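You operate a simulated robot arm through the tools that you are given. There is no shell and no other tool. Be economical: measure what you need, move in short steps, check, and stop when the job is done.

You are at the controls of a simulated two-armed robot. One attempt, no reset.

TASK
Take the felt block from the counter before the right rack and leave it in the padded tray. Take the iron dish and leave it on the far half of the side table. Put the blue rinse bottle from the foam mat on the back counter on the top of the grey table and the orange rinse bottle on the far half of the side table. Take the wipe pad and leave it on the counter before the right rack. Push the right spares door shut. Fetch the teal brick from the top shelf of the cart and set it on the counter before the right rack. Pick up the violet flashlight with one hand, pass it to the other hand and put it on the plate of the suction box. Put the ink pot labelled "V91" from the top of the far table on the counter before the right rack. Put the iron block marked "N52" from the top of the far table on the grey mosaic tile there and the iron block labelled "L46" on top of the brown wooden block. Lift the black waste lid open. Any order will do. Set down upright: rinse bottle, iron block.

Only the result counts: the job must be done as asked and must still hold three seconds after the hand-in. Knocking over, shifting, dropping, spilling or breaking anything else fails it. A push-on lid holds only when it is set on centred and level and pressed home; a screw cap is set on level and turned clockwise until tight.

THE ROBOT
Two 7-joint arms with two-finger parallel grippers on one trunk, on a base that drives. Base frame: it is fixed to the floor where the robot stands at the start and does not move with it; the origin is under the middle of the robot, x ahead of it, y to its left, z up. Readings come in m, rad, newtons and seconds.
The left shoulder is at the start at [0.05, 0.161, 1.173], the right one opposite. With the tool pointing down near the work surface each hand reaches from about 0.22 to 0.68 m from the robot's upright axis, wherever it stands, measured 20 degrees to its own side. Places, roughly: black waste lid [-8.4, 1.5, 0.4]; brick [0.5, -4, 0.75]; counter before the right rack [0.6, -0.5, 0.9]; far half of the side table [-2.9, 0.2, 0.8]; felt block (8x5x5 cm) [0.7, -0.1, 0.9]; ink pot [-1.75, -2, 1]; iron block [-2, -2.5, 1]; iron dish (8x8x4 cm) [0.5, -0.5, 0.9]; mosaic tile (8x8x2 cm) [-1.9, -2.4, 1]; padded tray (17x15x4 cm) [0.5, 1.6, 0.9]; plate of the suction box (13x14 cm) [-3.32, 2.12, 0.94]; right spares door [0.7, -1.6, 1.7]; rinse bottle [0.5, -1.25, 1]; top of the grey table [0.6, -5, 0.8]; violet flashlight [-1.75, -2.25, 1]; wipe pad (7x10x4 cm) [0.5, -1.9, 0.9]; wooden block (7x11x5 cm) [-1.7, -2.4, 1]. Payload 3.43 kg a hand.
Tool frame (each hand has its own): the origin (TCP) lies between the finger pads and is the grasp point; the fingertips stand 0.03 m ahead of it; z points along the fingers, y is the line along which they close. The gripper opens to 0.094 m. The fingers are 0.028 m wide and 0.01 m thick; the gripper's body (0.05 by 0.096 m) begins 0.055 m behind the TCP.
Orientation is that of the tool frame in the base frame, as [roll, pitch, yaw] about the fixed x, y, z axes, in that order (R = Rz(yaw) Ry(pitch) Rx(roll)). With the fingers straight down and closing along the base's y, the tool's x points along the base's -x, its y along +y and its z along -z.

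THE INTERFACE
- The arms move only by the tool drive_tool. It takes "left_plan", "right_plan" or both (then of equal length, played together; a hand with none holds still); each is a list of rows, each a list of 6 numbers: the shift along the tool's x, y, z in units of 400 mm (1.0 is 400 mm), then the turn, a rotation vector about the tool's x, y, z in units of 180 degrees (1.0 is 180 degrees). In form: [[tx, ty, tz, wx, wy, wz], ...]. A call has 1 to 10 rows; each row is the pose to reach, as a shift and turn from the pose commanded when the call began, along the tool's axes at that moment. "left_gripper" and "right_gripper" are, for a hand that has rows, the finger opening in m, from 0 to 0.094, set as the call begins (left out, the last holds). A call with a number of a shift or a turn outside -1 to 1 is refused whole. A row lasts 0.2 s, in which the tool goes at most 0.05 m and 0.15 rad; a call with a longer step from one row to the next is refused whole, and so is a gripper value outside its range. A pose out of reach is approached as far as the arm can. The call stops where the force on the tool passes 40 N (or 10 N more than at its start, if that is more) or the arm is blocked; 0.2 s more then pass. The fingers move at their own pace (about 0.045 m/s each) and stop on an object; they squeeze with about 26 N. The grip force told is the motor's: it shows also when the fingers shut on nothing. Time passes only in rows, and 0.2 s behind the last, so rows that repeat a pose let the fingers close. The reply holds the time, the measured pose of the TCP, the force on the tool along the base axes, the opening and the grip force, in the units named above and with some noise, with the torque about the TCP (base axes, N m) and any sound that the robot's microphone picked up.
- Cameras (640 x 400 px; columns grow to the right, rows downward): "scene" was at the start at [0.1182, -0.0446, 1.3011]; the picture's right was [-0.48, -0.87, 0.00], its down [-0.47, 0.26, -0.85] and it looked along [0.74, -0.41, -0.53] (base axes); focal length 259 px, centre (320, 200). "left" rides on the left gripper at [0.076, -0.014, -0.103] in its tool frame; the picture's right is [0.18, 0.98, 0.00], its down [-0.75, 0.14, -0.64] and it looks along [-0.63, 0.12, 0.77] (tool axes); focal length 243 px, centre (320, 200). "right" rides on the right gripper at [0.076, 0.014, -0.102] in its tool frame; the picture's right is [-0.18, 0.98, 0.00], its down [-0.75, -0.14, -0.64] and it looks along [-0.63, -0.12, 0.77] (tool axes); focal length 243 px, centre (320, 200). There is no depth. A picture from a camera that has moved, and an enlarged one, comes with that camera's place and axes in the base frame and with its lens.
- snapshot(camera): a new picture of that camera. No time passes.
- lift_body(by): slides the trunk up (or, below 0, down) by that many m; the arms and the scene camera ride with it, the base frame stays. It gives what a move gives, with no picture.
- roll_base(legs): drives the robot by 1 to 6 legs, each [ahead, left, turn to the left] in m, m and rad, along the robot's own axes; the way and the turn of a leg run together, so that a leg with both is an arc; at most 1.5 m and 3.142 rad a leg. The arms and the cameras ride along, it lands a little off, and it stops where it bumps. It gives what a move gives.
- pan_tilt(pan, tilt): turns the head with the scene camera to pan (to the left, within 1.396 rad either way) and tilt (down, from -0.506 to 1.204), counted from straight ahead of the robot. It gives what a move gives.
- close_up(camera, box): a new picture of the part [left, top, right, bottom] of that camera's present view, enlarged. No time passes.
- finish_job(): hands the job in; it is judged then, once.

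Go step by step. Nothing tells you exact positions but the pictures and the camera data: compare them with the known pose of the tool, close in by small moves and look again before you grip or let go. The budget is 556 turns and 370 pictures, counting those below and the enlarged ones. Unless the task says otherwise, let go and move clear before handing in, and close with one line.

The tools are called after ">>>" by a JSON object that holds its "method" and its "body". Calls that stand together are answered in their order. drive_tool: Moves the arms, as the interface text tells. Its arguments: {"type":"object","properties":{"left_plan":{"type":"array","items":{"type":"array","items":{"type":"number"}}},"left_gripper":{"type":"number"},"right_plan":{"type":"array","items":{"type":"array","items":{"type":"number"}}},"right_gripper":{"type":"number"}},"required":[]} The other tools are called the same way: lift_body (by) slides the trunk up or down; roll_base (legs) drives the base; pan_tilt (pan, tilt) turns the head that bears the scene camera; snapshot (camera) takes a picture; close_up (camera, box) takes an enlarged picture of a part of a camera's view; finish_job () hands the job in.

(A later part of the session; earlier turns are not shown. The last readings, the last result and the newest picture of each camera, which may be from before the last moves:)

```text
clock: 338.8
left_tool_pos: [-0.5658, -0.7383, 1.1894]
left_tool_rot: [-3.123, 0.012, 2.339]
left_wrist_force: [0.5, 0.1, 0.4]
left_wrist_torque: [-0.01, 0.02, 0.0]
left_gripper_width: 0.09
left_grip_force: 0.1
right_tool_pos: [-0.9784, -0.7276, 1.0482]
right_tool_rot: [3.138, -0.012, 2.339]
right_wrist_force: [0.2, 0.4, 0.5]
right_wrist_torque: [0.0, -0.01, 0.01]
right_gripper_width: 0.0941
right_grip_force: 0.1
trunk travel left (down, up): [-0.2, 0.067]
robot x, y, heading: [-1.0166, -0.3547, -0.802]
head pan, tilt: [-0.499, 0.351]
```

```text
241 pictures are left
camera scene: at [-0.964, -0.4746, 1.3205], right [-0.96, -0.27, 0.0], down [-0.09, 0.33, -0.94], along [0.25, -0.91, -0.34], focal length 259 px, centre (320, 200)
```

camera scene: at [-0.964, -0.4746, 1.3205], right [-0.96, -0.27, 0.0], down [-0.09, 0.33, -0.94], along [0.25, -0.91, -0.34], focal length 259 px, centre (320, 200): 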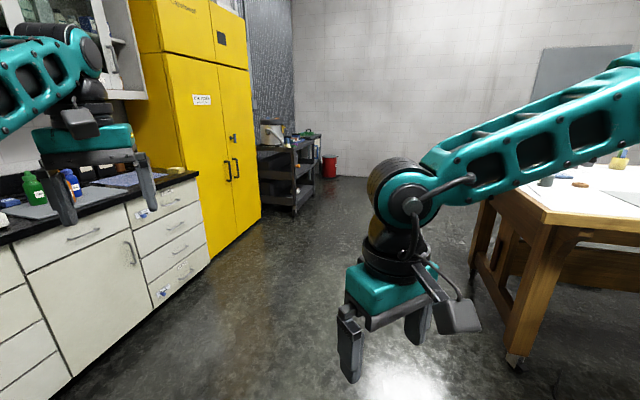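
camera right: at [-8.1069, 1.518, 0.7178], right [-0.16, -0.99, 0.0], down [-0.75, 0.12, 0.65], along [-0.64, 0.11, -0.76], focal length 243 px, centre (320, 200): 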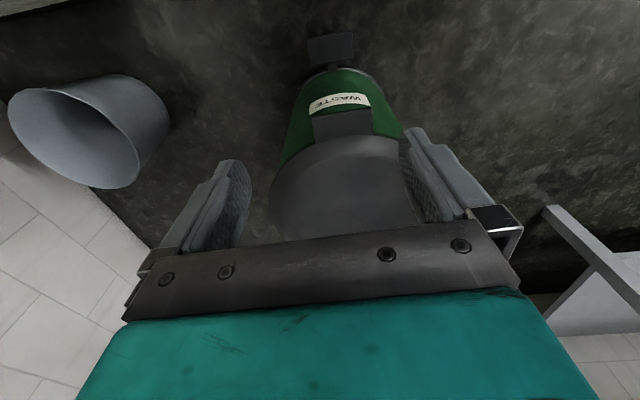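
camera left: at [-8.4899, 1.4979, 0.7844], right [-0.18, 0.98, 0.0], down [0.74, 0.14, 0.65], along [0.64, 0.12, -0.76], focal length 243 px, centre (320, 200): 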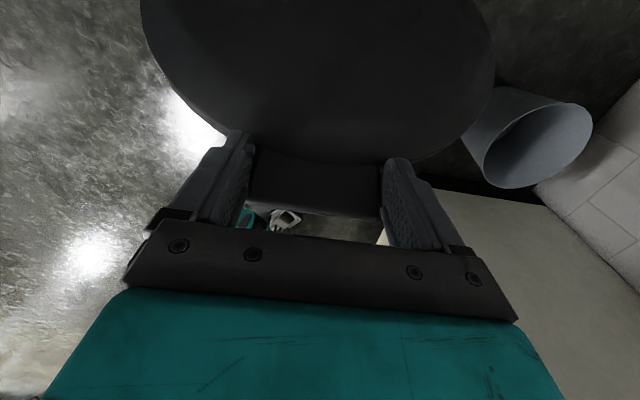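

The far table's +x end is near x = -1.65. I'll go round to stand at that end, facing -x.

>>> {"method": "roll_base", "body": {"legs": [[0, 0, -0.77], [0.9, 0.25, 0], [1.0, 0, 0], [0, 0, -1.571]]}}

>>> {"method": "pan_tilt", "body": {"pan": 0.0, "tilt": 0.5}}

>>> {"method": "snapshot", "body": {"camera": "scene"}}

```text
clock: 354.5
left_tool_pos: [-1.3919, -2.327, 1.1883]
left_tool_rot: [-3.124, 0.012, -0.031]
left_wrist_force: [0.8, 0.6, -0.3]
left_wrist_torque: [0.01, -0.02, -0.01]
left_gripper_width: 0.09
left_grip_force: 0.1
right_tool_pos: [-1.0891, -2.0469, 1.049]
right_tool_rot: [3.14, -0.01, -0.029]
right_wrist_force: [0.0, -0.4, 0.6]
right_wrist_torque: [0.01, 0.0, 0.02]
right_gripper_width: 0.094
right_grip_force: 0.0
trunk travel left (down, up): [-0.2, 0.067]
robot x, y, heading: [-0.801, -2.2872, 3.107]
head pan, tilt: [-0.499, 0.351]
```

```text
clock: 355.4
left_tool_pos: [-1.3929, -2.3262, 1.1899]
left_tool_rot: [-3.121, 0.012, -0.031]
left_wrist_force: [-0.8, 0.8, -0.4]
left_wrist_torque: [0.0, -0.01, 0.0]
left_gripper_width: 0.0899
left_grip_force: 0.0
right_tool_pos: [-1.0887, -2.0475, 1.0488]
right_tool_rot: [3.138, -0.009, -0.031]
right_wrist_force: [0.7, 0.7, 0.4]
right_wrist_torque: [0.01, 0.0, 0.0]
right_gripper_width: 0.0939
right_grip_force: 0.0
trunk travel left (down, up): [-0.2, 0.067]
robot x, y, heading: [-0.8022, -2.2873, 3.118]
head pan, tilt: [0.0, 0.499]
```

```text
240 pictures are left
camera scene: at [-0.9329, -2.2844, 1.3068], right [0.03, 1.0, 0.0], down [0.48, -0.01, -0.88], along [-0.88, 0.03, -0.48], focal length 259 px, centre (320, 200)
```

scene: 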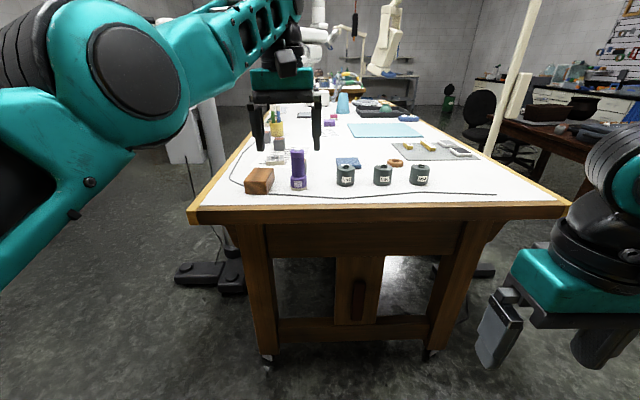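

>>> {"method": "close_up", "body": {"camera": "scene", "box": [225, 80, 505, 215]}}

```text
2.29 times, centred on (365, 148) of scene
camera zoom: at [-0.9329, -2.2844, 1.3068], right [0.03, 1.0, 0.0], down [0.48, -0.01, -0.88], along [-0.88, 0.03, -0.48], focal length 592 px, centre (217, 320)
```

zoom: 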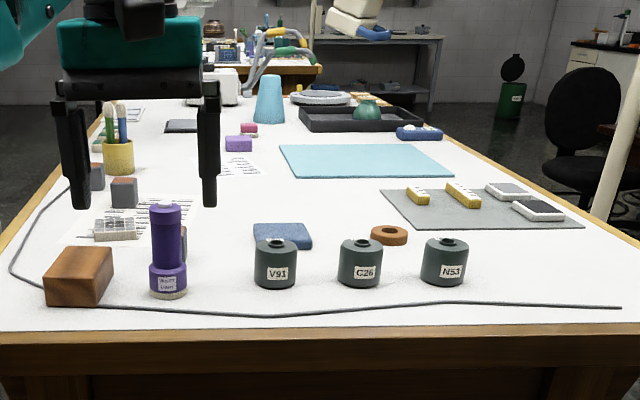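

>>> {"method": "drive_tool", "body": {"left_plan": [[0.1, 0, 0, 0, 0, 0], [0.2, 0, 0, 0, 0, 0], [0.3, 0, 0, 0, 0, 0], [0.4, 0, 0, 0, 0, 0]]}}

>>> {"method": "pan_tilt", "body": {"pan": 0.45, "tilt": 0.45}}

>>> {"method": "snapshot", "body": {"camera": "scene"}}

```text
clock: 356.4
left_tool_pos: [-1.3611, -2.2905, 1.2276]
left_tool_rot: [-3.122, 0.011, -0.03]
left_wrist_force: [-0.8, -0.6, 0.0]
left_wrist_torque: [0.01, 0.03, 0.02]
left_gripper_width: 0.0899
left_grip_force: 0.0
left hand out of reach, approached as far as the arm can: row 1, 2, 3, 4
right_tool_pos: [-1.0891, -2.0463, 1.0495]
right_tool_rot: [3.139, -0.013, -0.03]
right_wrist_force: [0.4, 1.5, 0.5]
right_wrist_torque: [-0.02, 0.02, 0.0]
right_gripper_width: 0.0942
right_grip_force: 0.1
trunk travel left (down, up): [-0.2, 0.067]
robot x, y, heading: [-0.8028, -2.2859, 3.114]
head pan, tilt: [0.0, 0.499]
```

```text
clock: 357.4
left_tool_pos: [-1.3618, -2.2895, 1.2282]
left_tool_rot: [-3.121, 0.01, -0.031]
left_wrist_force: [-0.2, -0.2, -0.3]
left_wrist_torque: [-0.01, 0.01, -0.03]
left_gripper_width: 0.09
left_grip_force: 0.0
right_tool_pos: [-1.0898, -2.0469, 1.0478]
right_tool_rot: [3.138, -0.012, -0.03]
right_wrist_force: [-0.3, -1.1, 0.8]
right_wrist_torque: [-0.01, 0.0, 0.01]
right_gripper_width: 0.0938
right_grip_force: 0.1
trunk travel left (down, up): [-0.2, 0.067]
robot x, y, heading: [-0.8013, -2.2825, 3.111]
head pan, tilt: [0.45, 0.45]
```

```text
238 pictures are left
camera scene: at [-0.9259, -2.3246, 1.3112], right [-0.41, 0.91, 0.0], down [0.4, 0.18, -0.9], along [-0.82, -0.37, -0.44], focal length 259 px, centre (320, 200)
```

scene: 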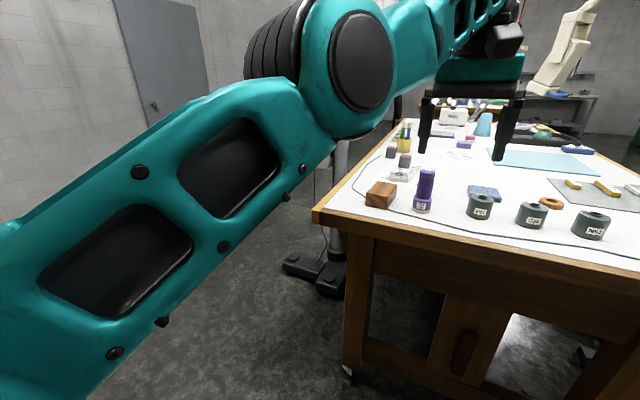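

>>> {"method": "close_up", "body": {"camera": "scene", "box": [360, 115, 450, 215]}}

```text
4.00 times, centred on (405, 165) of scene
camera zoom: at [-0.9259, -2.3246, 1.3112], right [-0.41, 0.91, 0.0], down [0.4, 0.18, -0.9], along [-0.82, -0.37, -0.44], focal length 1035 px, centre (-20, 340)
```

zoom: 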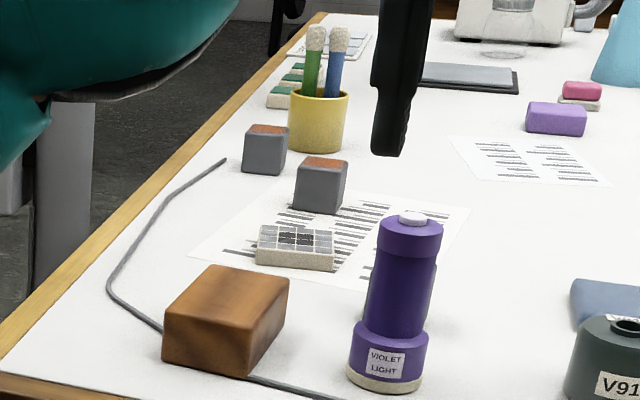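

The blocks, tile and wooden block lie near the -y edge of the far table. I'll go round to that side, facing +y.

>>> {"method": "roll_base", "body": {"legs": [[0, 0.8, 0.03], [0, 0, -1.571], [0, 0.6, 0]]}}

>>> {"method": "pan_tilt", "body": {"pan": 0.6, "tilt": 0.6}}

>>> {"method": "snapshot", "body": {"camera": "scene"}}

```text
clock: 368.5
left_tool_pos: [-1.4158, -2.4902, 1.227]
left_tool_rot: [-3.123, 0.01, -1.625]
left_wrist_force: [-0.9, 1.1, 0.6]
left_wrist_torque: [0.01, -0.02, -0.02]
left_gripper_width: 0.09
left_grip_force: 0.1
right_tool_pos: [-1.1787, -2.7677, 1.0496]
right_tool_rot: [3.138, -0.01, -1.624]
right_wrist_force: [0.2, 0.3, 0.7]
right_wrist_torque: [0.01, -0.01, -0.01]
right_gripper_width: 0.0943
right_grip_force: 0.0
trunk travel left (down, up): [-0.2, 0.067]
robot x, y, heading: [-1.4238, -3.0488, 1.517]
head pan, tilt: [0.45, 0.45]
```

```text
clock: 369.2
left_tool_pos: [-1.4157, -2.4913, 1.228]
left_tool_rot: [-3.122, 0.012, -1.625]
left_wrist_force: [-0.1, 0.2, -0.2]
left_wrist_torque: [0.05, -0.05, 0.0]
left_gripper_width: 0.0898
left_grip_force: 0.0
right_tool_pos: [-1.1798, -2.7682, 1.049]
right_tool_rot: [3.139, -0.009, -1.625]
right_wrist_force: [-0.5, -0.6, -0.2]
right_wrist_torque: [0.04, 0.03, 0.01]
right_gripper_width: 0.0941
right_grip_force: 0.0
trunk travel left (down, up): [-0.2, 0.067]
robot x, y, heading: [-1.4239, -3.0469, 1.518]
head pan, tilt: [0.6, 0.6]
```

```text
236 pictures are left
camera scene: at [-1.4689, -2.9361, 1.2977], right [0.85, 0.52, 0.0], down [0.29, -0.48, -0.83], along [-0.43, 0.7, -0.56], focal length 259 px, centre (320, 200)
```

scene: 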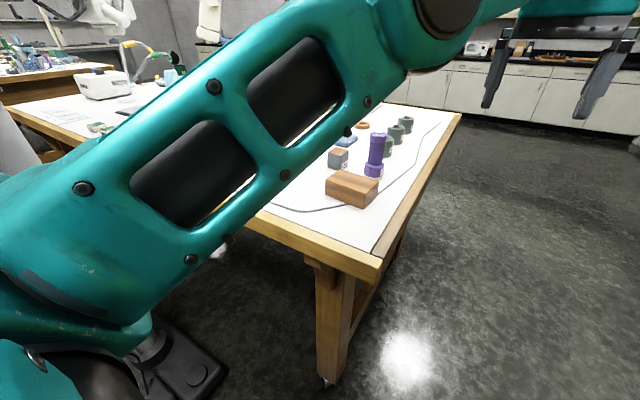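

>>> {"method": "roll_base", "body": {"legs": [[0, 0.24, 0.05]]}}

>>> {"method": "lift_body", "body": {"by": 0.06}}

>>> {"method": "pan_tilt", "body": {"pan": 0.0, "tilt": 0.7}}

>>> {"method": "snapshot", "body": {"camera": "scene"}}

>>> {"method": "snapshot", "body": {"camera": "left"}}

```text
clock: 371.0
left_tool_pos: [-1.6878, -2.4853, 1.2281]
left_tool_rot: [-3.121, 0.012, -1.566]
left_wrist_force: [-0.1, -0.1, 0.1]
left_wrist_torque: [-0.03, -0.04, -0.03]
left_gripper_width: 0.0902
left_grip_force: 0.1
right_tool_pos: [-1.436, -2.7479, 1.0492]
right_tool_rot: [3.138, -0.009, -1.564]
right_wrist_force: [-0.2, 0.0, 0.8]
right_wrist_torque: [0.01, -0.05, 0.0]
right_gripper_width: 0.0939
right_grip_force: 0.1
trunk travel left (down, up): [-0.2, 0.067]
robot x, y, heading: [-1.6644, -3.0446, 1.575]
head pan, tilt: [0.6, 0.6]
```

```text
clock: 372.0
left_tool_pos: [-1.6863, -2.4862, 1.287]
left_tool_rot: [-3.12, 0.01, -1.566]
left_wrist_force: [0.9, 0.0, -1.0]
left_wrist_torque: [-0.02, -0.05, 0.0]
left_gripper_width: 0.0899
left_grip_force: 0.0
right_tool_pos: [-1.4338, -2.748, 1.1092]
right_tool_rot: [3.138, -0.011, -1.564]
right_wrist_force: [0.0, 0.3, 0.5]
right_wrist_torque: [0.0, 0.01, 0.02]
right_gripper_width: 0.094
right_grip_force: 0.1
trunk travel left (down, up): [-0.26, 0.007]
robot x, y, heading: [-1.6624, -3.0435, 1.576]
head pan, tilt: [0.6, 0.6]
```

```text
clock: 373.0
left_tool_pos: [-1.6879, -2.4859, 1.2877]
left_tool_rot: [-3.122, 0.011, -1.567]
left_wrist_force: [0.3, 0.1, 0.3]
left_wrist_torque: [-0.04, 0.01, -0.02]
left_gripper_width: 0.0901
left_grip_force: 0.1
right_tool_pos: [-1.4334, -2.7474, 1.1097]
right_tool_rot: [3.138, -0.01, -1.563]
right_wrist_force: [0.0, 0.5, 0.3]
right_wrist_torque: [-0.01, 0.0, 0.0]
right_gripper_width: 0.0939
right_grip_force: 0.0
trunk travel left (down, up): [-0.26, 0.007]
robot x, y, heading: [-1.6611, -3.0435, 1.576]
head pan, tilt: [0.0, 0.7]
```

```text
235 pictures are left
camera scene: at [-1.6646, -2.9212, 1.3491], right [1.0, 0.01, 0.0], down [0.01, -0.64, -0.77], along [-0.01, 0.77, -0.64], focal length 259 px, centre (320, 200)
```

scene: 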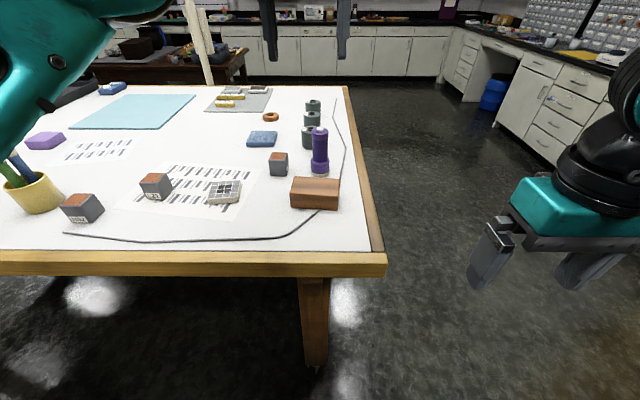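

```text
234 pictures are left
camera left: at [-1.6741, -2.5621, 1.3892], right [-0.98, -0.19, -0.02], down [-0.16, 0.75, 0.65], along [-0.11, 0.64, -0.76], focal length 243 px, centre (320, 200)
```

left: 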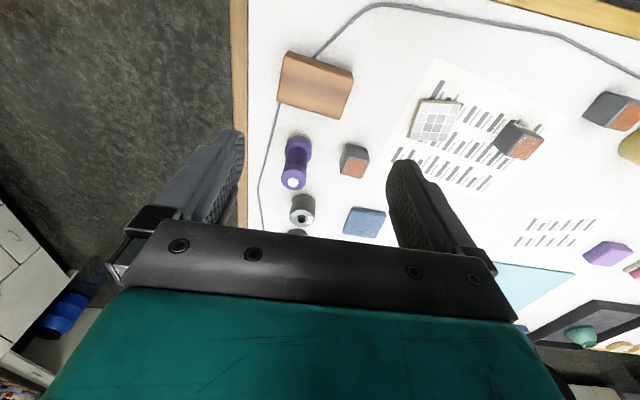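

Good overview. I'll zoom in for the block labels.

>>> {"method": "close_up", "body": {"camera": "scene", "box": [55, 140, 195, 230]}}

>>> {"method": "close_up", "body": {"camera": "scene", "box": [190, 115, 350, 220]}}

```text
4.44 times, centred on (125, 185) of scene
camera zoom: at [-1.6646, -2.9212, 1.3491], right [1.0, 0.01, 0.0], down [0.01, -0.64, -0.77], along [-0.01, 0.77, -0.64], focal length 1150 px, centre (1187, 267)
```

zoom: 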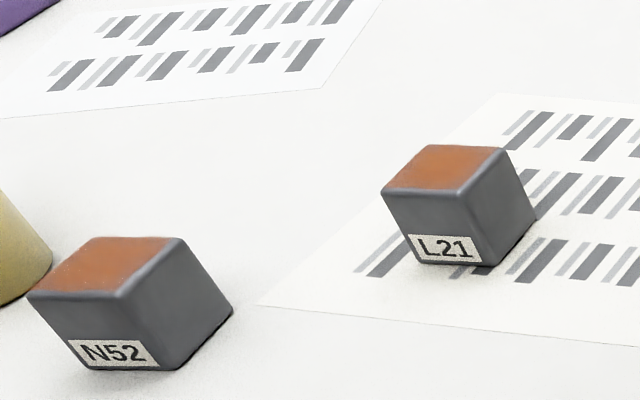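

```text
3.81 times, centred on (270, 168) of scene
camera zoom: at [-1.6646, -2.9212, 1.3491], right [1.0, 0.01, 0.0], down [0.01, -0.64, -0.77], along [-0.01, 0.77, -0.64], focal length 986 px, centre (510, 324)
```

zoom: 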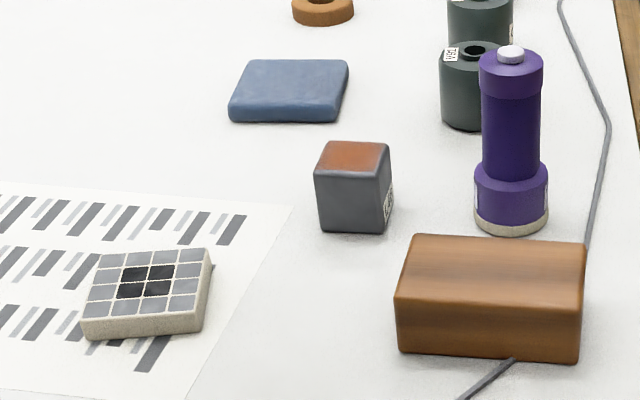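

N52 is the leftmost block. A stand seems close to it on my left, so I'll look that way before choosing an approach.

>>> {"method": "pan_tilt", "body": {"pan": 1.1, "tilt": 0.7}}

>>> {"method": "snapshot", "body": {"camera": "scene"}}

```text
clock: 374.3
left_tool_pos: [-1.686, -2.4855, 1.2886]
left_tool_rot: [-3.122, 0.01, -1.566]
left_wrist_force: [-0.1, -0.2, 0.8]
left_wrist_torque: [0.0, 0.01, -0.06]
left_gripper_width: 0.09
left_grip_force: 0.0
right_tool_pos: [-1.4359, -2.7487, 1.1092]
right_tool_rot: [3.137, -0.009, -1.564]
right_wrist_force: [-0.3, -0.1, -0.2]
right_wrist_torque: [0.0, -0.05, -0.02]
right_gripper_width: 0.0944
right_grip_force: 0.0
trunk travel left (down, up): [-0.26, 0.007]
robot x, y, heading: [-1.6629, -3.0433, 1.579]
head pan, tilt: [1.1, 0.7]
```

```text
231 pictures are left
camera scene: at [-1.7398, -2.9681, 1.3491], right [0.45, 0.89, 0.0], down [0.58, -0.29, -0.76], along [-0.68, 0.34, -0.64], focal length 259 px, centre (320, 200)
```

scene: 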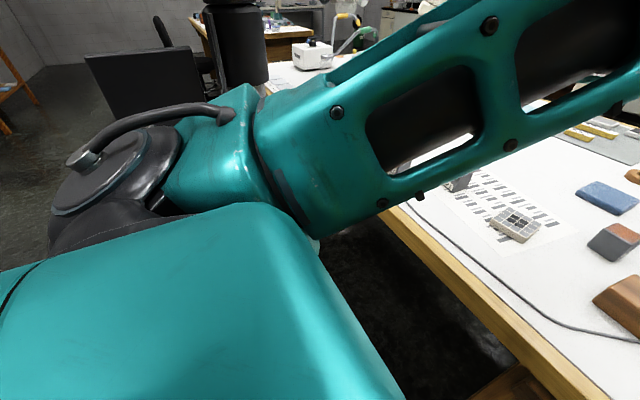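

The stand's column is near where my elbow could bulge, so I'll approach N52 with the left arm nearly extended. First a small base shift.

>>> {"method": "roll_base", "body": {"legs": [[0.085, -0.06, 0]]}}

>>> {"method": "drive_tool", "body": {"left_plan": [[0.03, 0.06, 0.03, 0, 0, 0], [0.06, 0.14, 0.06, 0, 0, 0], [0.09, 0.22, 0.1, 0, 0, 0], [0.12, 0.3, 0.14, 0, 0, 0], [0.15, 0.38, 0.18, 0, 0, 0], [0.18, 0.46, 0.22, 0, 0, 0], [0.2, 0.54, 0.26, 0, 0, 0], [0.22, 0.62, 0.3, 0, 0, 0], [0.24, 0.7, 0.32, 0, 0, 0], [0.25, 0.78, 0.34, 0, 0, 0]], "left_gripper": 0.08}}

>>> {"method": "pan_tilt", "body": {"pan": 0.6, "tilt": 0.7}}

>>> {"method": "snapshot", "body": {"camera": "scene"}}

>>> {"method": "snapshot", "body": {"camera": "left"}}

```text
clock: 375.5
left_tool_pos: [-1.6286, -2.3986, 1.2881]
left_tool_rot: [-3.123, 0.01, -1.567]
left_wrist_force: [0.7, -0.2, 0.8]
left_wrist_torque: [-0.03, -0.02, 0.0]
left_gripper_width: 0.0901
left_grip_force: 0.1
right_tool_pos: [-1.3769, -2.6617, 1.1096]
right_tool_rot: [3.137, -0.012, -1.566]
right_wrist_force: [-0.1, 0.2, 0.2]
right_wrist_torque: [-0.02, 0.03, -0.03]
right_gripper_width: 0.0941
right_grip_force: 0.0
trunk travel left (down, up): [-0.26, 0.007]
robot x, y, heading: [-1.6075, -2.9594, 1.582]
head pan, tilt: [1.1, 0.7]
```

```text
clock: 377.7
left_tool_pos: [-1.9733, -2.3404, 1.1752]
left_tool_rot: [-3.12, 0.008, -1.567]
left_wrist_force: [-1.4, 0.3, -0.8]
left_wrist_torque: [-0.04, -0.03, -0.01]
left_gripper_width: 0.08
left_grip_force: 0.0
left hand out of reach, approached as far as the arm can: row 1, 2, 3, 4, 5, 6, 7, 8, 9, 10
right_tool_pos: [-1.3789, -2.6604, 1.1099]
right_tool_rot: [3.141, -0.013, -1.565]
right_wrist_force: [-0.2, 0.2, -0.2]
right_wrist_torque: [0.01, -0.02, -0.02]
right_gripper_width: 0.0938
right_grip_force: 0.0
trunk travel left (down, up): [-0.26, 0.007]
robot x, y, heading: [-1.6048, -2.9569, 1.576]
head pan, tilt: [1.1, 0.7]
```

```text
clock: 378.6
left_tool_pos: [-1.9706, -2.3408, 1.1755]
left_tool_rot: [-3.124, 0.01, -1.565]
left_wrist_force: [-0.2, 0.3, -0.5]
left_wrist_torque: [0.01, -0.01, 0.01]
left_gripper_width: 0.0802
left_grip_force: 0.0
right_tool_pos: [-1.3774, -2.6615, 1.1084]
right_tool_rot: [3.138, -0.01, -1.565]
right_wrist_force: [-0.2, -0.1, 0.2]
right_wrist_torque: [0.02, 0.01, -0.02]
right_gripper_width: 0.0941
right_grip_force: 0.0
trunk travel left (down, up): [-0.26, 0.007]
robot x, y, heading: [-1.6086, -2.9552, 1.575]
head pan, tilt: [0.6, 0.7]
```

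```text
230 pictures are left
camera scene: at [-1.6558, -2.8491, 1.3491], right [0.82, 0.57, 0.0], down [0.37, -0.53, -0.76], along [-0.44, 0.63, -0.64], focal length 259 px, centre (320, 200)
```

scene: 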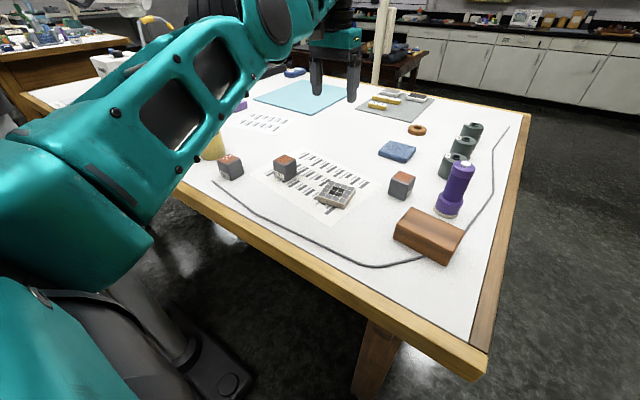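

```text
229 pictures are left
camera left: at [-1.9578, -2.4168, 1.2773], right [-0.98, -0.19, -0.02], down [-0.16, 0.75, 0.65], along [-0.11, 0.64, -0.76], focal length 243 px, centre (320, 200)
```

left: 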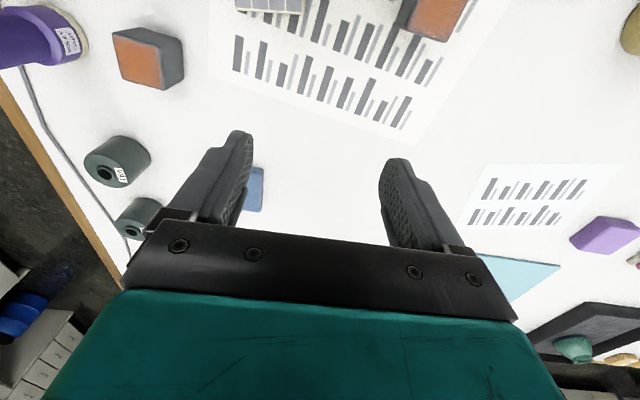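

>>> {"method": "drive_tool", "body": {"left_plan": [[0.06, 0.08, 0.0, 0, 0, 0], [0.12, 0.16, 0.0, 0, 0, 0], [0.18, 0.24, 0.02, 0, 0, 0], [0.24, 0.32, 0.04, 0, 0, 0], [0.3, 0.4, 0.06, 0, 0, 0], [0.35, 0.48, 0.09, 0, 0, 0], [0.4, 0.55, 0.12, 0, 0, 0], [0.4, 0.55, 0.12, 0, 0, 0]]}}

>>> {"method": "snapshot", "body": {"camera": "left"}}

>>> {"method": "snapshot", "body": {"camera": "scene"}}

```text
clock: 380.4
left_tool_pos: [-2.2169, -2.46, 1.1361]
left_tool_rot: [-3.123, 0.01, -1.565]
left_wrist_force: [-0.2, -0.8, 0.3]
left_wrist_torque: [0.02, -0.02, -0.01]
left_gripper_width: 0.08
left_grip_force: 0.2
left hand out of reach, approached as far as the arm can: row 1, 2, 3, 4, 5, 6, 7, 8
right_tool_pos: [-1.3778, -2.6621, 1.1091]
right_tool_rot: [3.138, -0.011, -1.566]
right_wrist_force: [0.8, 0.0, 0.0]
right_wrist_torque: [-0.03, -0.01, 0.01]
right_gripper_width: 0.0939
right_grip_force: 0.1
trunk travel left (down, up): [-0.26, 0.007]
robot x, y, heading: [-1.6044, -2.9558, 1.578]
head pan, tilt: [0.6, 0.7]
```

```text
228 pictures are left
camera left: at [-2.2037, -2.5363, 1.2373], right [-0.98, -0.19, -0.02], down [-0.16, 0.75, 0.65], along [-0.11, 0.64, -0.76], focal length 243 px, centre (320, 200)
```

left: 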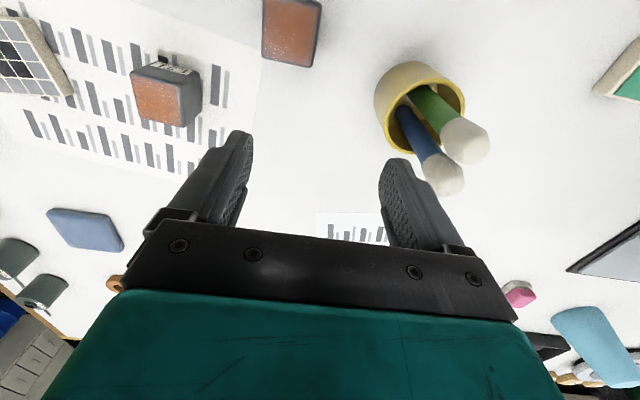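

```text
227 pictures are left
camera scene: at [-1.6555, -2.849, 1.3491], right [0.82, 0.57, 0.0], down [0.37, -0.53, -0.77], along [-0.44, 0.63, -0.64], focal length 259 px, centre (320, 200)
```

scene: 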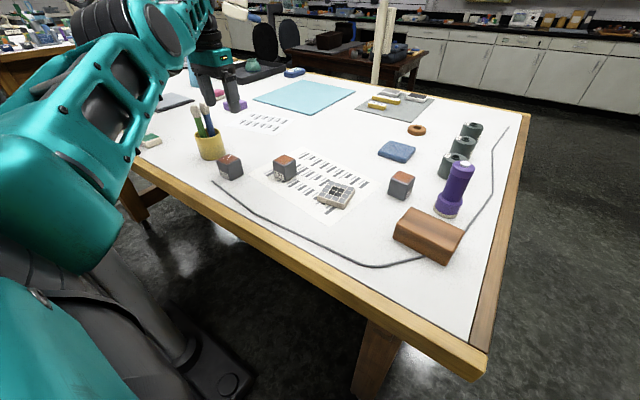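

>>> {"method": "drive_tool", "body": {"left_plan": [[0.06, -0.04, 0, 0, 0, 0], [0.12, -0.08, 0, 0, 0, 0], [0.12, -0.08, 0.06, 0, 0, 0], [0.12, -0.08, 0.12, 0, 0, 0], [0.12, -0.08, 0.18, 0, 0, 0], [0.12, -0.08, 0.18, 0, 0, 0]]}}

>>> {"method": "snapshot", "body": {"camera": "left"}}

```text
clock: 381.8
left_tool_pos: [-2.2225, -2.4582, 1.0811]
left_tool_rot: [-3.123, 0.01, -1.565]
left_wrist_force: [-0.2, 0.3, -0.3]
left_wrist_torque: [0.02, 0.02, 0.01]
left_gripper_width: 0.0802
left_grip_force: 0.0
left hand out of reach, approached as far as the arm can: row 1, 2, 3, 4, 5, 6
right_tool_pos: [-1.3783, -2.6613, 1.109]
right_tool_rot: [3.138, -0.01, -1.565]
right_wrist_force: [-0.4, -0.3, -0.3]
right_wrist_torque: [0.01, -0.02, 0.02]
right_gripper_width: 0.0942
right_grip_force: 0.0
trunk travel left (down, up): [-0.26, 0.007]
robot x, y, heading: [-1.6057, -2.9597, 1.576]
head pan, tilt: [0.6, 0.7]
```

```text
226 pictures are left
camera left: at [-2.21, -2.5336, 1.182], right [-0.98, -0.19, -0.02], down [-0.16, 0.75, 0.65], along [-0.11, 0.64, -0.76], focal length 243 px, centre (320, 200)
```

left: 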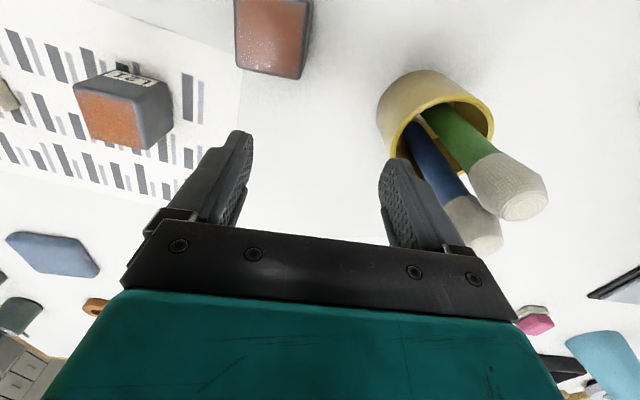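

The left arm sits at a joint limit in this hand orientation. I'll raise it and turn the hand a quarter turn, where it moved freely before.

>>> {"method": "drive_tool", "body": {"left_plan": [[0, 0, -0.1, 0, 0, 0], [0, 0, -0.2, 0, 0, 0], [0, 0, -0.3, 0, 0, 0]]}}

>>> {"method": "drive_tool", "body": {"left_plan": [[0, 0, 0, 0, 0, 0.045], [0, 0, 0, 0, 0, 0.09], [0, 0, 0, 0, 0, 0.135], [0, 0, 0, 0, 0, 0.18], [0, 0, 0, 0, 0, 0.225], [0, 0, 0, 0, 0, 0.27], [0, 0, 0, 0, 0, 0.315], [0, 0, 0, 0, 0, 0.36], [0, 0, 0, 0, 0, 0.405], [0, 0, 0, 0, 0, 0.45]]}}

>>> {"method": "snapshot", "body": {"camera": "scene"}}

```text
clock: 382.6
left_tool_pos: [-2.2131, -2.4704, 1.1836]
left_tool_rot: [-3.123, 0.011, -1.567]
left_wrist_force: [0.4, -0.3, 0.4]
left_wrist_torque: [0.06, -0.01, 0.0]
left_gripper_width: 0.0799
left_grip_force: 0.0
left hand out of reach, approached as far as the arm can: row 1, 2, 3
right_tool_pos: [-1.3756, -2.6616, 1.1083]
right_tool_rot: [3.14, -0.012, -1.566]
right_wrist_force: [-0.7, -0.4, -0.3]
right_wrist_torque: [0.03, 0.03, -0.01]
right_gripper_width: 0.0939
right_grip_force: 0.1
trunk travel left (down, up): [-0.26, 0.007]
robot x, y, heading: [-1.6083, -2.9561, 1.584]
head pan, tilt: [0.6, 0.7]
```

```text
clock: 384.8
left_tool_pos: [-2.2127, -2.4699, 1.182]
left_tool_rot: [3.134, 0.022, -2.983]
left_wrist_force: [0.1, -0.9, -0.1]
left_wrist_torque: [0.03, -0.02, 0.01]
left_gripper_width: 0.0798
left_grip_force: 0.0
right_tool_pos: [-1.3775, -2.6615, 1.1083]
right_tool_rot: [3.139, -0.009, -1.565]
right_wrist_force: [0.3, -0.7, 0.2]
right_wrist_torque: [-0.01, 0.0, -0.02]
right_gripper_width: 0.0938
right_grip_force: 0.0
trunk travel left (down, up): [-0.26, 0.007]
robot x, y, heading: [-1.6082, -2.9577, 1.581]
head pan, tilt: [0.6, 0.7]
```

```text
225 pictures are left
camera scene: at [-1.6557, -2.8491, 1.3491], right [0.82, 0.57, 0.0], down [0.37, -0.53, -0.77], along [-0.44, 0.63, -0.64], focal length 259 px, centre (320, 200)
```

scene: 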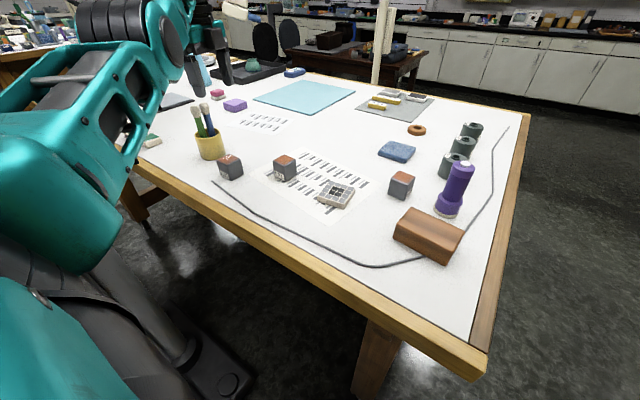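

The arm moves freely in this orientation. I'll grip N52 along y with the hand leaned 20° so that the camera clears the brushes.

>>> {"method": "drive_tool", "body": {"left_plan": [[-0.012, -0.02, 0, 0, 0.03, 0.012], [-0.025, -0.045, 0, 0, 0.06, 0.025], [-0.037, -0.07, 0, 0, 0.09, 0.037], [-0.049, -0.0915, 0, 0, 0.111, 0.05], [-0.049, -0.0915, 0.08, 0, 0.111, 0.05], [-0.049, -0.0915, 0.16, 0, 0.111, 0.05], [-0.049, -0.0915, 0.24, 0, 0.111, 0.05], [-0.049, -0.0915, 0.24, 0, 0.111, 0.05]]}}

>>> {"method": "snapshot", "body": {"camera": "left"}}

>>> {"method": "snapshot", "body": {"camera": "scene"}}

```text
clock: 386.6
left_tool_pos: [-2.1884, -2.5028, 1.0891]
left_tool_rot: [-3.124, -0.33, -3.14]
left_wrist_force: [-0.2, 0.4, 0.1]
left_wrist_torque: [-0.02, -0.03, 0.0]
left_gripper_width: 0.0802
left_grip_force: 0.0
left hand out of reach, approached as far as the arm can: row 1
right_tool_pos: [-1.3766, -2.6614, 1.1097]
right_tool_rot: [3.138, -0.011, -1.565]
right_wrist_force: [-0.5, 0.8, -1.1]
right_wrist_torque: [-0.02, 0.01, -0.03]
right_gripper_width: 0.0939
right_grip_force: 0.0
trunk travel left (down, up): [-0.26, 0.007]
robot x, y, heading: [-1.6087, -2.9554, 1.582]
head pan, tilt: [0.6, 0.7]
```

```text
224 pictures are left
camera left: at [-2.2277, -2.514, 1.2101], right [-0.18, 0.98, 0.04], down [0.92, 0.15, 0.36], along [0.35, 0.11, -0.93], focal length 243 px, centre (320, 200)
```

left: 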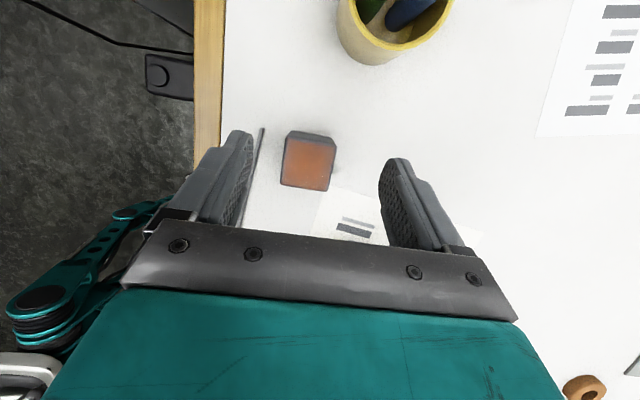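

```text
223 pictures are left
camera scene: at [-1.6555, -2.8491, 1.3491], right [0.82, 0.57, 0.0], down [0.37, -0.53, -0.77], along [-0.44, 0.63, -0.64], focal length 259 px, centre (320, 200)
```

scene: 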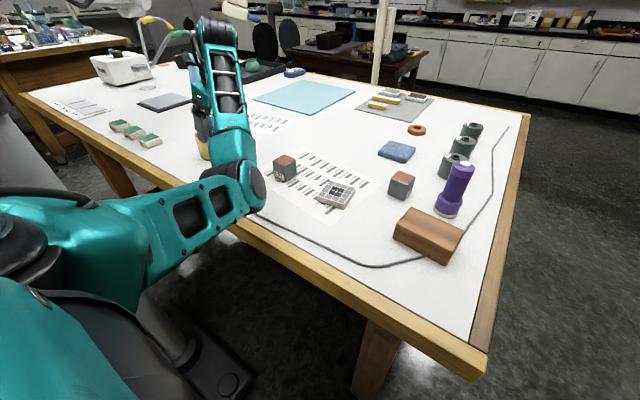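

>>> {"method": "drive_tool", "body": {"left_plan": [[-0.02, -0.008, 0.06, 0, 0, 0], [-0.04, -0.008, 0.12, 0, 0, 0], [-0.06, -0.008, 0.18, 0, 0, 0], [-0.08, -0.008, 0.234, 0, 0, 0], [-0.08, -0.008, 0.234, 0, 0, 0]]}}

>>> {"method": "snapshot", "body": {"camera": "left"}}

>>> {"method": "snapshot", "body": {"camera": "scene"}}

```text
clock: 387.8
left_tool_pos: [-2.187, -2.5062, 0.9877]
left_tool_rot: [-3.125, -0.328, -3.139]
left_wrist_force: [-0.8, 0.4, 0.0]
left_wrist_torque: [-0.03, 0.01, -0.02]
left_gripper_width: 0.0802
left_grip_force: 0.1
right_tool_pos: [-1.3764, -2.6621, 1.1085]
right_tool_rot: [3.139, -0.012, -1.564]
right_wrist_force: [0.0, 0.0, 0.5]
right_wrist_torque: [-0.03, 0.01, 0.01]
right_gripper_width: 0.094
right_grip_force: 0.0
trunk travel left (down, up): [-0.26, 0.007]
robot x, y, heading: [-1.6038, -2.9573, 1.575]
head pan, tilt: [0.6, 0.7]
```

```text
222 pictures are left
camera left: at [-2.2258, -2.5186, 1.1092], right [-0.18, 0.98, 0.04], down [0.92, 0.15, 0.36], along [0.35, 0.11, -0.93], focal length 243 px, centre (320, 200)
```

left: 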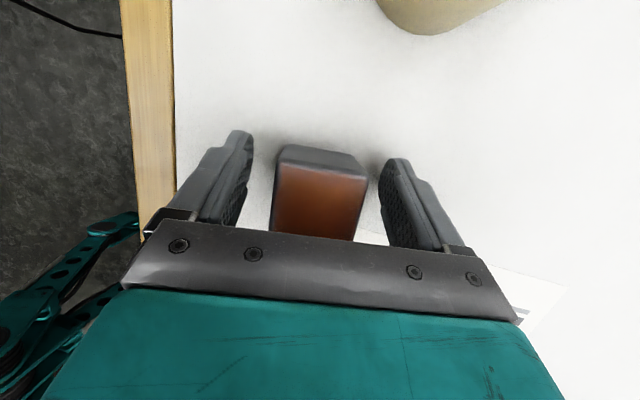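

```text
221 pictures are left
camera scene: at [-1.6556, -2.8491, 1.3491], right [0.82, 0.57, 0.0], down [0.37, -0.53, -0.77], along [-0.44, 0.63, -0.64], focal length 259 px, centre (320, 200)
```

scene: 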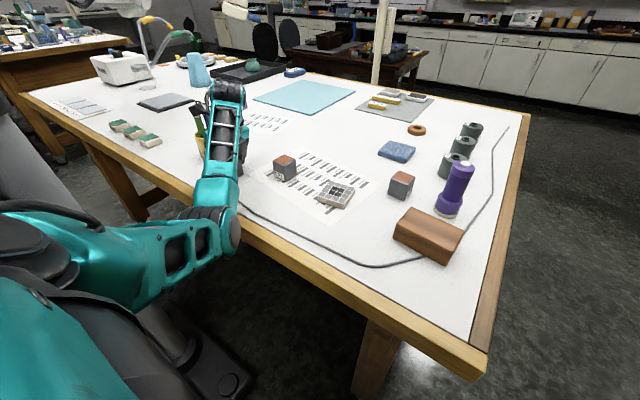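

>>> {"method": "drive_tool", "body": {"left_plan": [[0, 0, 0, 0, 0, 0], [0, 0, 0, 0, 0, 0], [0, 0, 0, 0, 0, 0], [0, 0, 0, 0, 0, 0]], "left_gripper": 0.02}}

>>> {"method": "drive_tool", "body": {"left_plan": [[0.02, 0, -0.06, 0, 0, 0], [0.04, 0, -0.12, 0, 0, 0], [0.06, 0, -0.18, 0, 0, 0]]}}

>>> {"method": "snapshot", "body": {"camera": "left"}}

```text
clock: 388.8
left_tool_pos: [-2.1873, -2.5059, 0.9887]
left_tool_rot: [-3.125, -0.329, -3.14]
left_wrist_force: [1.2, -2.8, 0.0]
left_wrist_torque: [0.1, 0.02, -0.01]
left_gripper_width: 0.0508
left_grip_force: 25.9
right_tool_pos: [-1.3776, -2.6623, 1.1084]
right_tool_rot: [3.137, -0.009, -1.566]
right_wrist_force: [-0.6, 0.4, 0.0]
right_wrist_torque: [0.0, 0.03, 0.03]
right_gripper_width: 0.0941
right_grip_force: 0.1
trunk travel left (down, up): [-0.26, 0.007]
robot x, y, heading: [-1.6068, -2.9608, 1.58]
head pan, tilt: [0.6, 0.7]
```

```text
clock: 389.6
left_tool_pos: [-2.1864, -2.5056, 1.0653]
left_tool_rot: [-3.124, -0.33, -3.141]
left_wrist_force: [0.9, 0.2, -6.5]
left_wrist_torque: [-0.03, 0.03, 0.01]
left_gripper_width: 0.0505
left_grip_force: 26.2
right_tool_pos: [-1.3768, -2.6619, 1.1086]
right_tool_rot: [3.138, -0.01, -1.565]
right_wrist_force: [0.0, 0.1, 0.0]
right_wrist_torque: [-0.01, 0.0, -0.02]
right_gripper_width: 0.094
right_grip_force: 0.0
trunk travel left (down, up): [-0.26, 0.007]
robot x, y, heading: [-1.6071, -2.9552, 1.582]
head pan, tilt: [0.6, 0.7]
```

```text
220 pictures are left
camera left: at [-2.2256, -2.5169, 1.1854], right [-0.18, 0.98, 0.04], down [0.92, 0.15, 0.36], along [0.35, 0.1, -0.93], focal length 243 px, centre (320, 200)
```

left: 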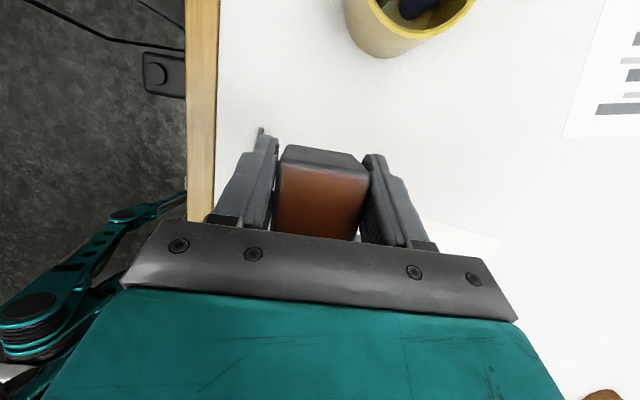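

N52 is held. I'll carry it over the mosaic tile at about [-1.898, -2.431].

>>> {"method": "drive_tool", "body": {"left_plan": [[-0.03, 0, -0.09, 0, 0, 0], [-0.12, 0.03, -0.13, 0, 0, 0], [-0.22, 0.06, -0.17, 0, 0, 0], [-0.32, 0.09, -0.21, 0, 0, 0], [-0.42, 0.12, -0.25, 0, 0, 0], [-0.52, 0.15, -0.28, 0, 0, 0], [-0.6, 0.18, -0.31, 0, 0, 0], [-0.649, 0.1875, -0.328, 0, 0, 0]]}}

>>> {"method": "snapshot", "body": {"camera": "left"}}

>>> {"method": "snapshot", "body": {"camera": "scene"}}

```text
clock: 391.4
left_tool_pos: [-1.899, -2.4266, 1.1031]
left_tool_rot: [-3.125, -0.328, -3.14]
left_wrist_force: [0.1, -0.5, -7.3]
left_wrist_torque: [-0.02, 0.09, -0.01]
left_gripper_width: 0.0503
left_grip_force: 26.2
right_tool_pos: [-1.3773, -2.6621, 1.1083]
right_tool_rot: [3.139, -0.013, -1.566]
right_wrist_force: [0.5, -0.6, -0.7]
right_wrist_torque: [0.0, 0.02, -0.01]
right_gripper_width: 0.0938
right_grip_force: 0.0
trunk travel left (down, up): [-0.26, 0.007]
robot x, y, heading: [-1.6062, -2.9561, 1.578]
head pan, tilt: [0.6, 0.7]
```

```text
219 pictures are left
camera left: at [-1.9371, -2.4386, 1.2244], right [-0.18, 0.98, 0.04], down [0.92, 0.15, 0.36], along [0.35, 0.11, -0.93], focal length 243 px, centre (320, 200)
```

left: 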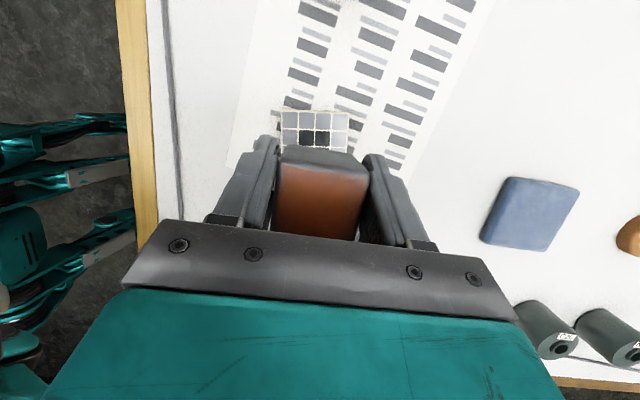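

```text
218 pictures are left
camera scene: at [-1.6556, -2.8485, 1.349], right [0.82, 0.57, 0.0], down [0.37, -0.53, -0.76], along [-0.44, 0.63, -0.64], focal length 259 px, centre (320, 200)
```

scene: 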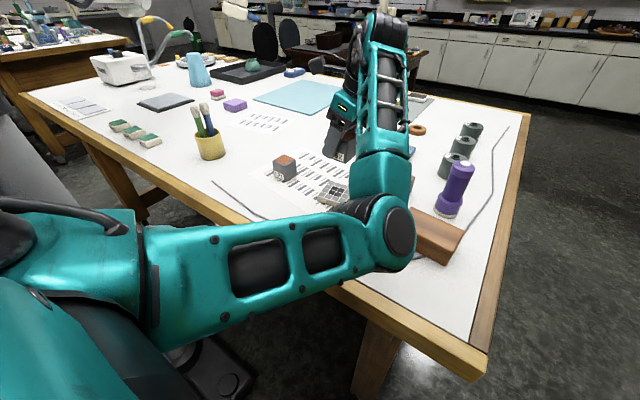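

>>> {"method": "drive_tool", "body": {"left_plan": [[-0.03, -0.008, 0.05, 0, 0, 0], [-0.05, -0.008, 0.1, 0, 0, 0], [-0.073, -0.008, 0.16, 0, 0, 0], [-0.073, -0.008, 0.16, 0, 0, 0]]}}

>>> {"method": "snapshot", "body": {"camera": "left"}}

>>> {"method": "snapshot", "body": {"camera": "scene"}}

```text
clock: 392.4
left_tool_pos: [-1.8927, -2.4313, 1.0299]
left_tool_rot: [-3.123, -0.327, -3.141]
left_wrist_force: [0.4, 0.6, -7.5]
left_wrist_torque: [-0.03, 0.08, 0.0]
left_gripper_width: 0.0505
left_grip_force: 26.0
right_tool_pos: [-1.3778, -2.6611, 1.1092]
right_tool_rot: [3.139, -0.013, -1.567]
right_wrist_force: [0.7, -0.9, 0.5]
right_wrist_torque: [0.0, -0.01, -0.02]
right_gripper_width: 0.094
right_grip_force: 0.0
trunk travel left (down, up): [-0.26, 0.007]
robot x, y, heading: [-1.6094, -2.9552, 1.578]
head pan, tilt: [0.6, 0.7]
```

```text
217 pictures are left
camera left: at [-1.9321, -2.4419, 1.1515], right [-0.18, 0.98, 0.04], down [0.92, 0.15, 0.36], along [0.35, 0.11, -0.93], focal length 243 px, centre (320, 200)
```

left: 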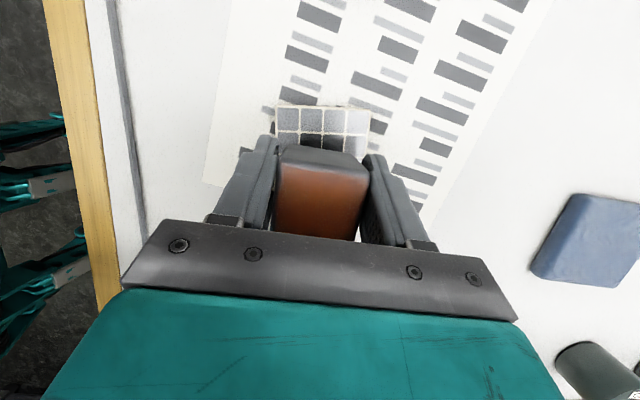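

```text
216 pictures are left
camera scene: at [-1.6559, -2.8485, 1.349], right [0.82, 0.57, 0.0], down [0.37, -0.53, -0.76], along [-0.44, 0.63, -0.64], focal length 259 px, centre (320, 200)
```

scene: 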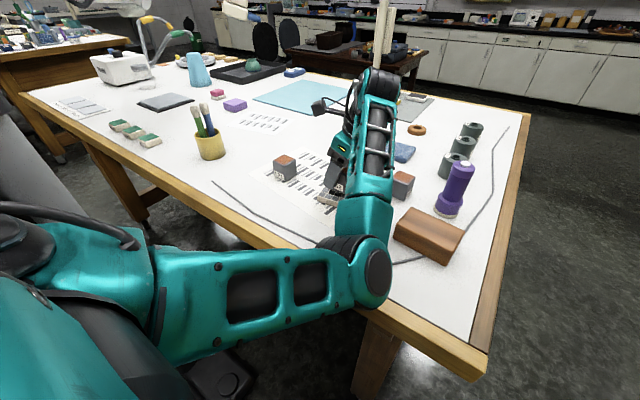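

>>> {"method": "drive_tool", "body": {"left_plan": [[-0.0049, 0, 0.0142, 0, 0, 0], [-0.0098, 0, 0.0284, 0, 0, 0], [-0.0147, 0, 0.0426, 0, 0, 0], [-0.0196, 0, 0.0568, 0, 0, 0], [-0.0245, 0, 0.071, 0, 0, 0], [-0.0294, 0, 0.0852, 0, 0, 0]]}}

>>> {"method": "snapshot", "body": {"camera": "left"}}

```text
clock: 393.8
left_tool_pos: [-1.8923, -2.4319, 1.0011]
left_tool_rot: [-3.137, -0.336, -3.134]
left_wrist_force: [0.0, 4.9, 24.6]
left_wrist_torque: [0.41, -0.04, 0.01]
left_gripper_width: 0.0505
left_grip_force: 26.0
right_tool_pos: [-1.3765, -2.6634, 1.1096]
right_tool_rot: [3.136, -0.009, -1.564]
right_wrist_force: [0.4, -0.2, 0.1]
right_wrist_torque: [0.02, -0.03, -0.01]
right_gripper_width: 0.0939
right_grip_force: 0.1
trunk travel left (down, up): [-0.26, 0.007]
robot x, y, heading: [-1.6086, -2.9561, 1.575]
head pan, tilt: [0.6, 0.7]
```

```text
215 pictures are left
camera left: at [-1.93, -2.4449, 1.1222], right [-0.18, 0.98, 0.06], down [0.92, 0.15, 0.36], along [0.34, 0.12, -0.93], focal length 243 px, centre (320, 200)
```

left: 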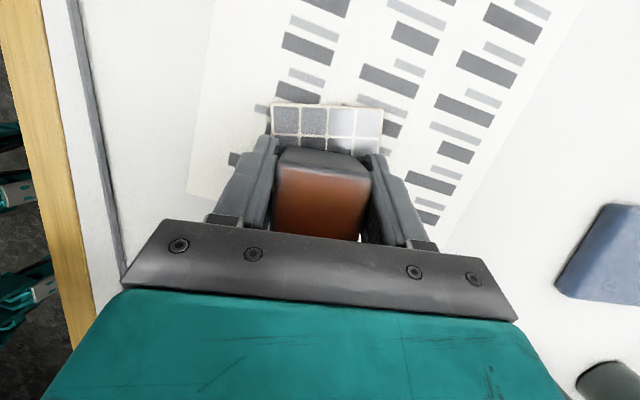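

Contact made. I'll relieve the pressure, open, and lift away.

>>> {"method": "drive_tool", "body": {"left_plan": [[0.005, 0, -0.0142, 0, 0, 0], [0.005, 0, -0.0142, 0, 0, 0], [0.005, 0, -0.0142, 0, 0, 0]], "left_gripper": 0.075}}

>>> {"method": "drive_tool", "body": {"left_plan": [[0.02, 0, -0.06, 0, 0, 0], [0.05, 0, -0.14, 0, 0, 0], [0.08, 0, -0.22, 0, 0, 0], [0.11, 0, -0.3, 0, 0, 0]]}}

>>> {"method": "snapshot", "body": {"camera": "left"}}

>>> {"method": "snapshot", "body": {"camera": "scene"}}

```text
clock: 394.6
left_tool_pos: [-1.891, -2.4332, 1.0019]
left_tool_rot: [-3.123, -0.329, 3.14]
left_wrist_force: [0.2, -0.8, 3.0]
left_wrist_torque: [0.08, 0.01, -0.01]
left_gripper_width: 0.0741
left_grip_force: 0.1
right_tool_pos: [-1.3781, -2.6618, 1.1084]
right_tool_rot: [3.136, -0.013, -1.566]
right_wrist_force: [0.4, -1.0, 0.5]
right_wrist_torque: [0.0, -0.02, -0.01]
right_gripper_width: 0.0941
right_grip_force: 0.0
trunk travel left (down, up): [-0.26, 0.007]
robot x, y, heading: [-1.6039, -2.9567, 1.579]
head pan, tilt: [0.6, 0.7]
```

```text
clock: 395.6
left_tool_pos: [-1.9005, -2.4229, 1.127]
left_tool_rot: [-3.125, -0.329, -3.141]
left_wrist_force: [0.2, 0.4, 0.2]
left_wrist_torque: [0.01, 0.02, 0.02]
left_gripper_width: 0.0752
left_grip_force: 0.0
left hand out of reach, approached as far as the arm can: row 4
right_tool_pos: [-1.3778, -2.6619, 1.1091]
right_tool_rot: [3.137, -0.012, -1.565]
right_wrist_force: [0.1, 0.5, -0.1]
right_wrist_torque: [0.01, -0.02, -0.03]
right_gripper_width: 0.0938
right_grip_force: 0.0
trunk travel left (down, up): [-0.26, 0.007]
robot x, y, heading: [-1.6056, -2.9574, 1.573]
head pan, tilt: [0.6, 0.7]
```

```text
214 pictures are left
camera left: at [-1.9389, -2.4346, 1.2488], right [-0.18, 0.98, 0.04], down [0.92, 0.15, 0.36], along [0.35, 0.1, -0.93], focal length 243 px, centre (320, 200)
```

left: 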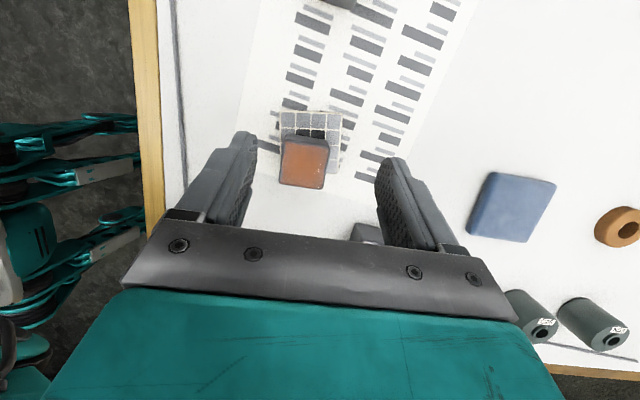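

```text
213 pictures are left
camera scene: at [-1.6557, -2.8492, 1.349], right [0.82, 0.57, 0.0], down [0.37, -0.53, -0.77], along [-0.44, 0.63, -0.64], focal length 259 px, centre (320, 200)
```

scene: 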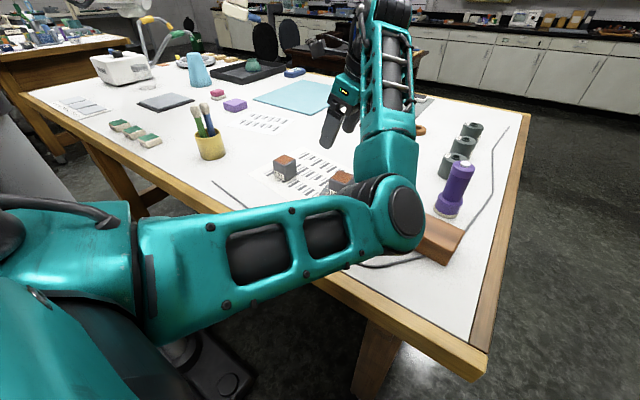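

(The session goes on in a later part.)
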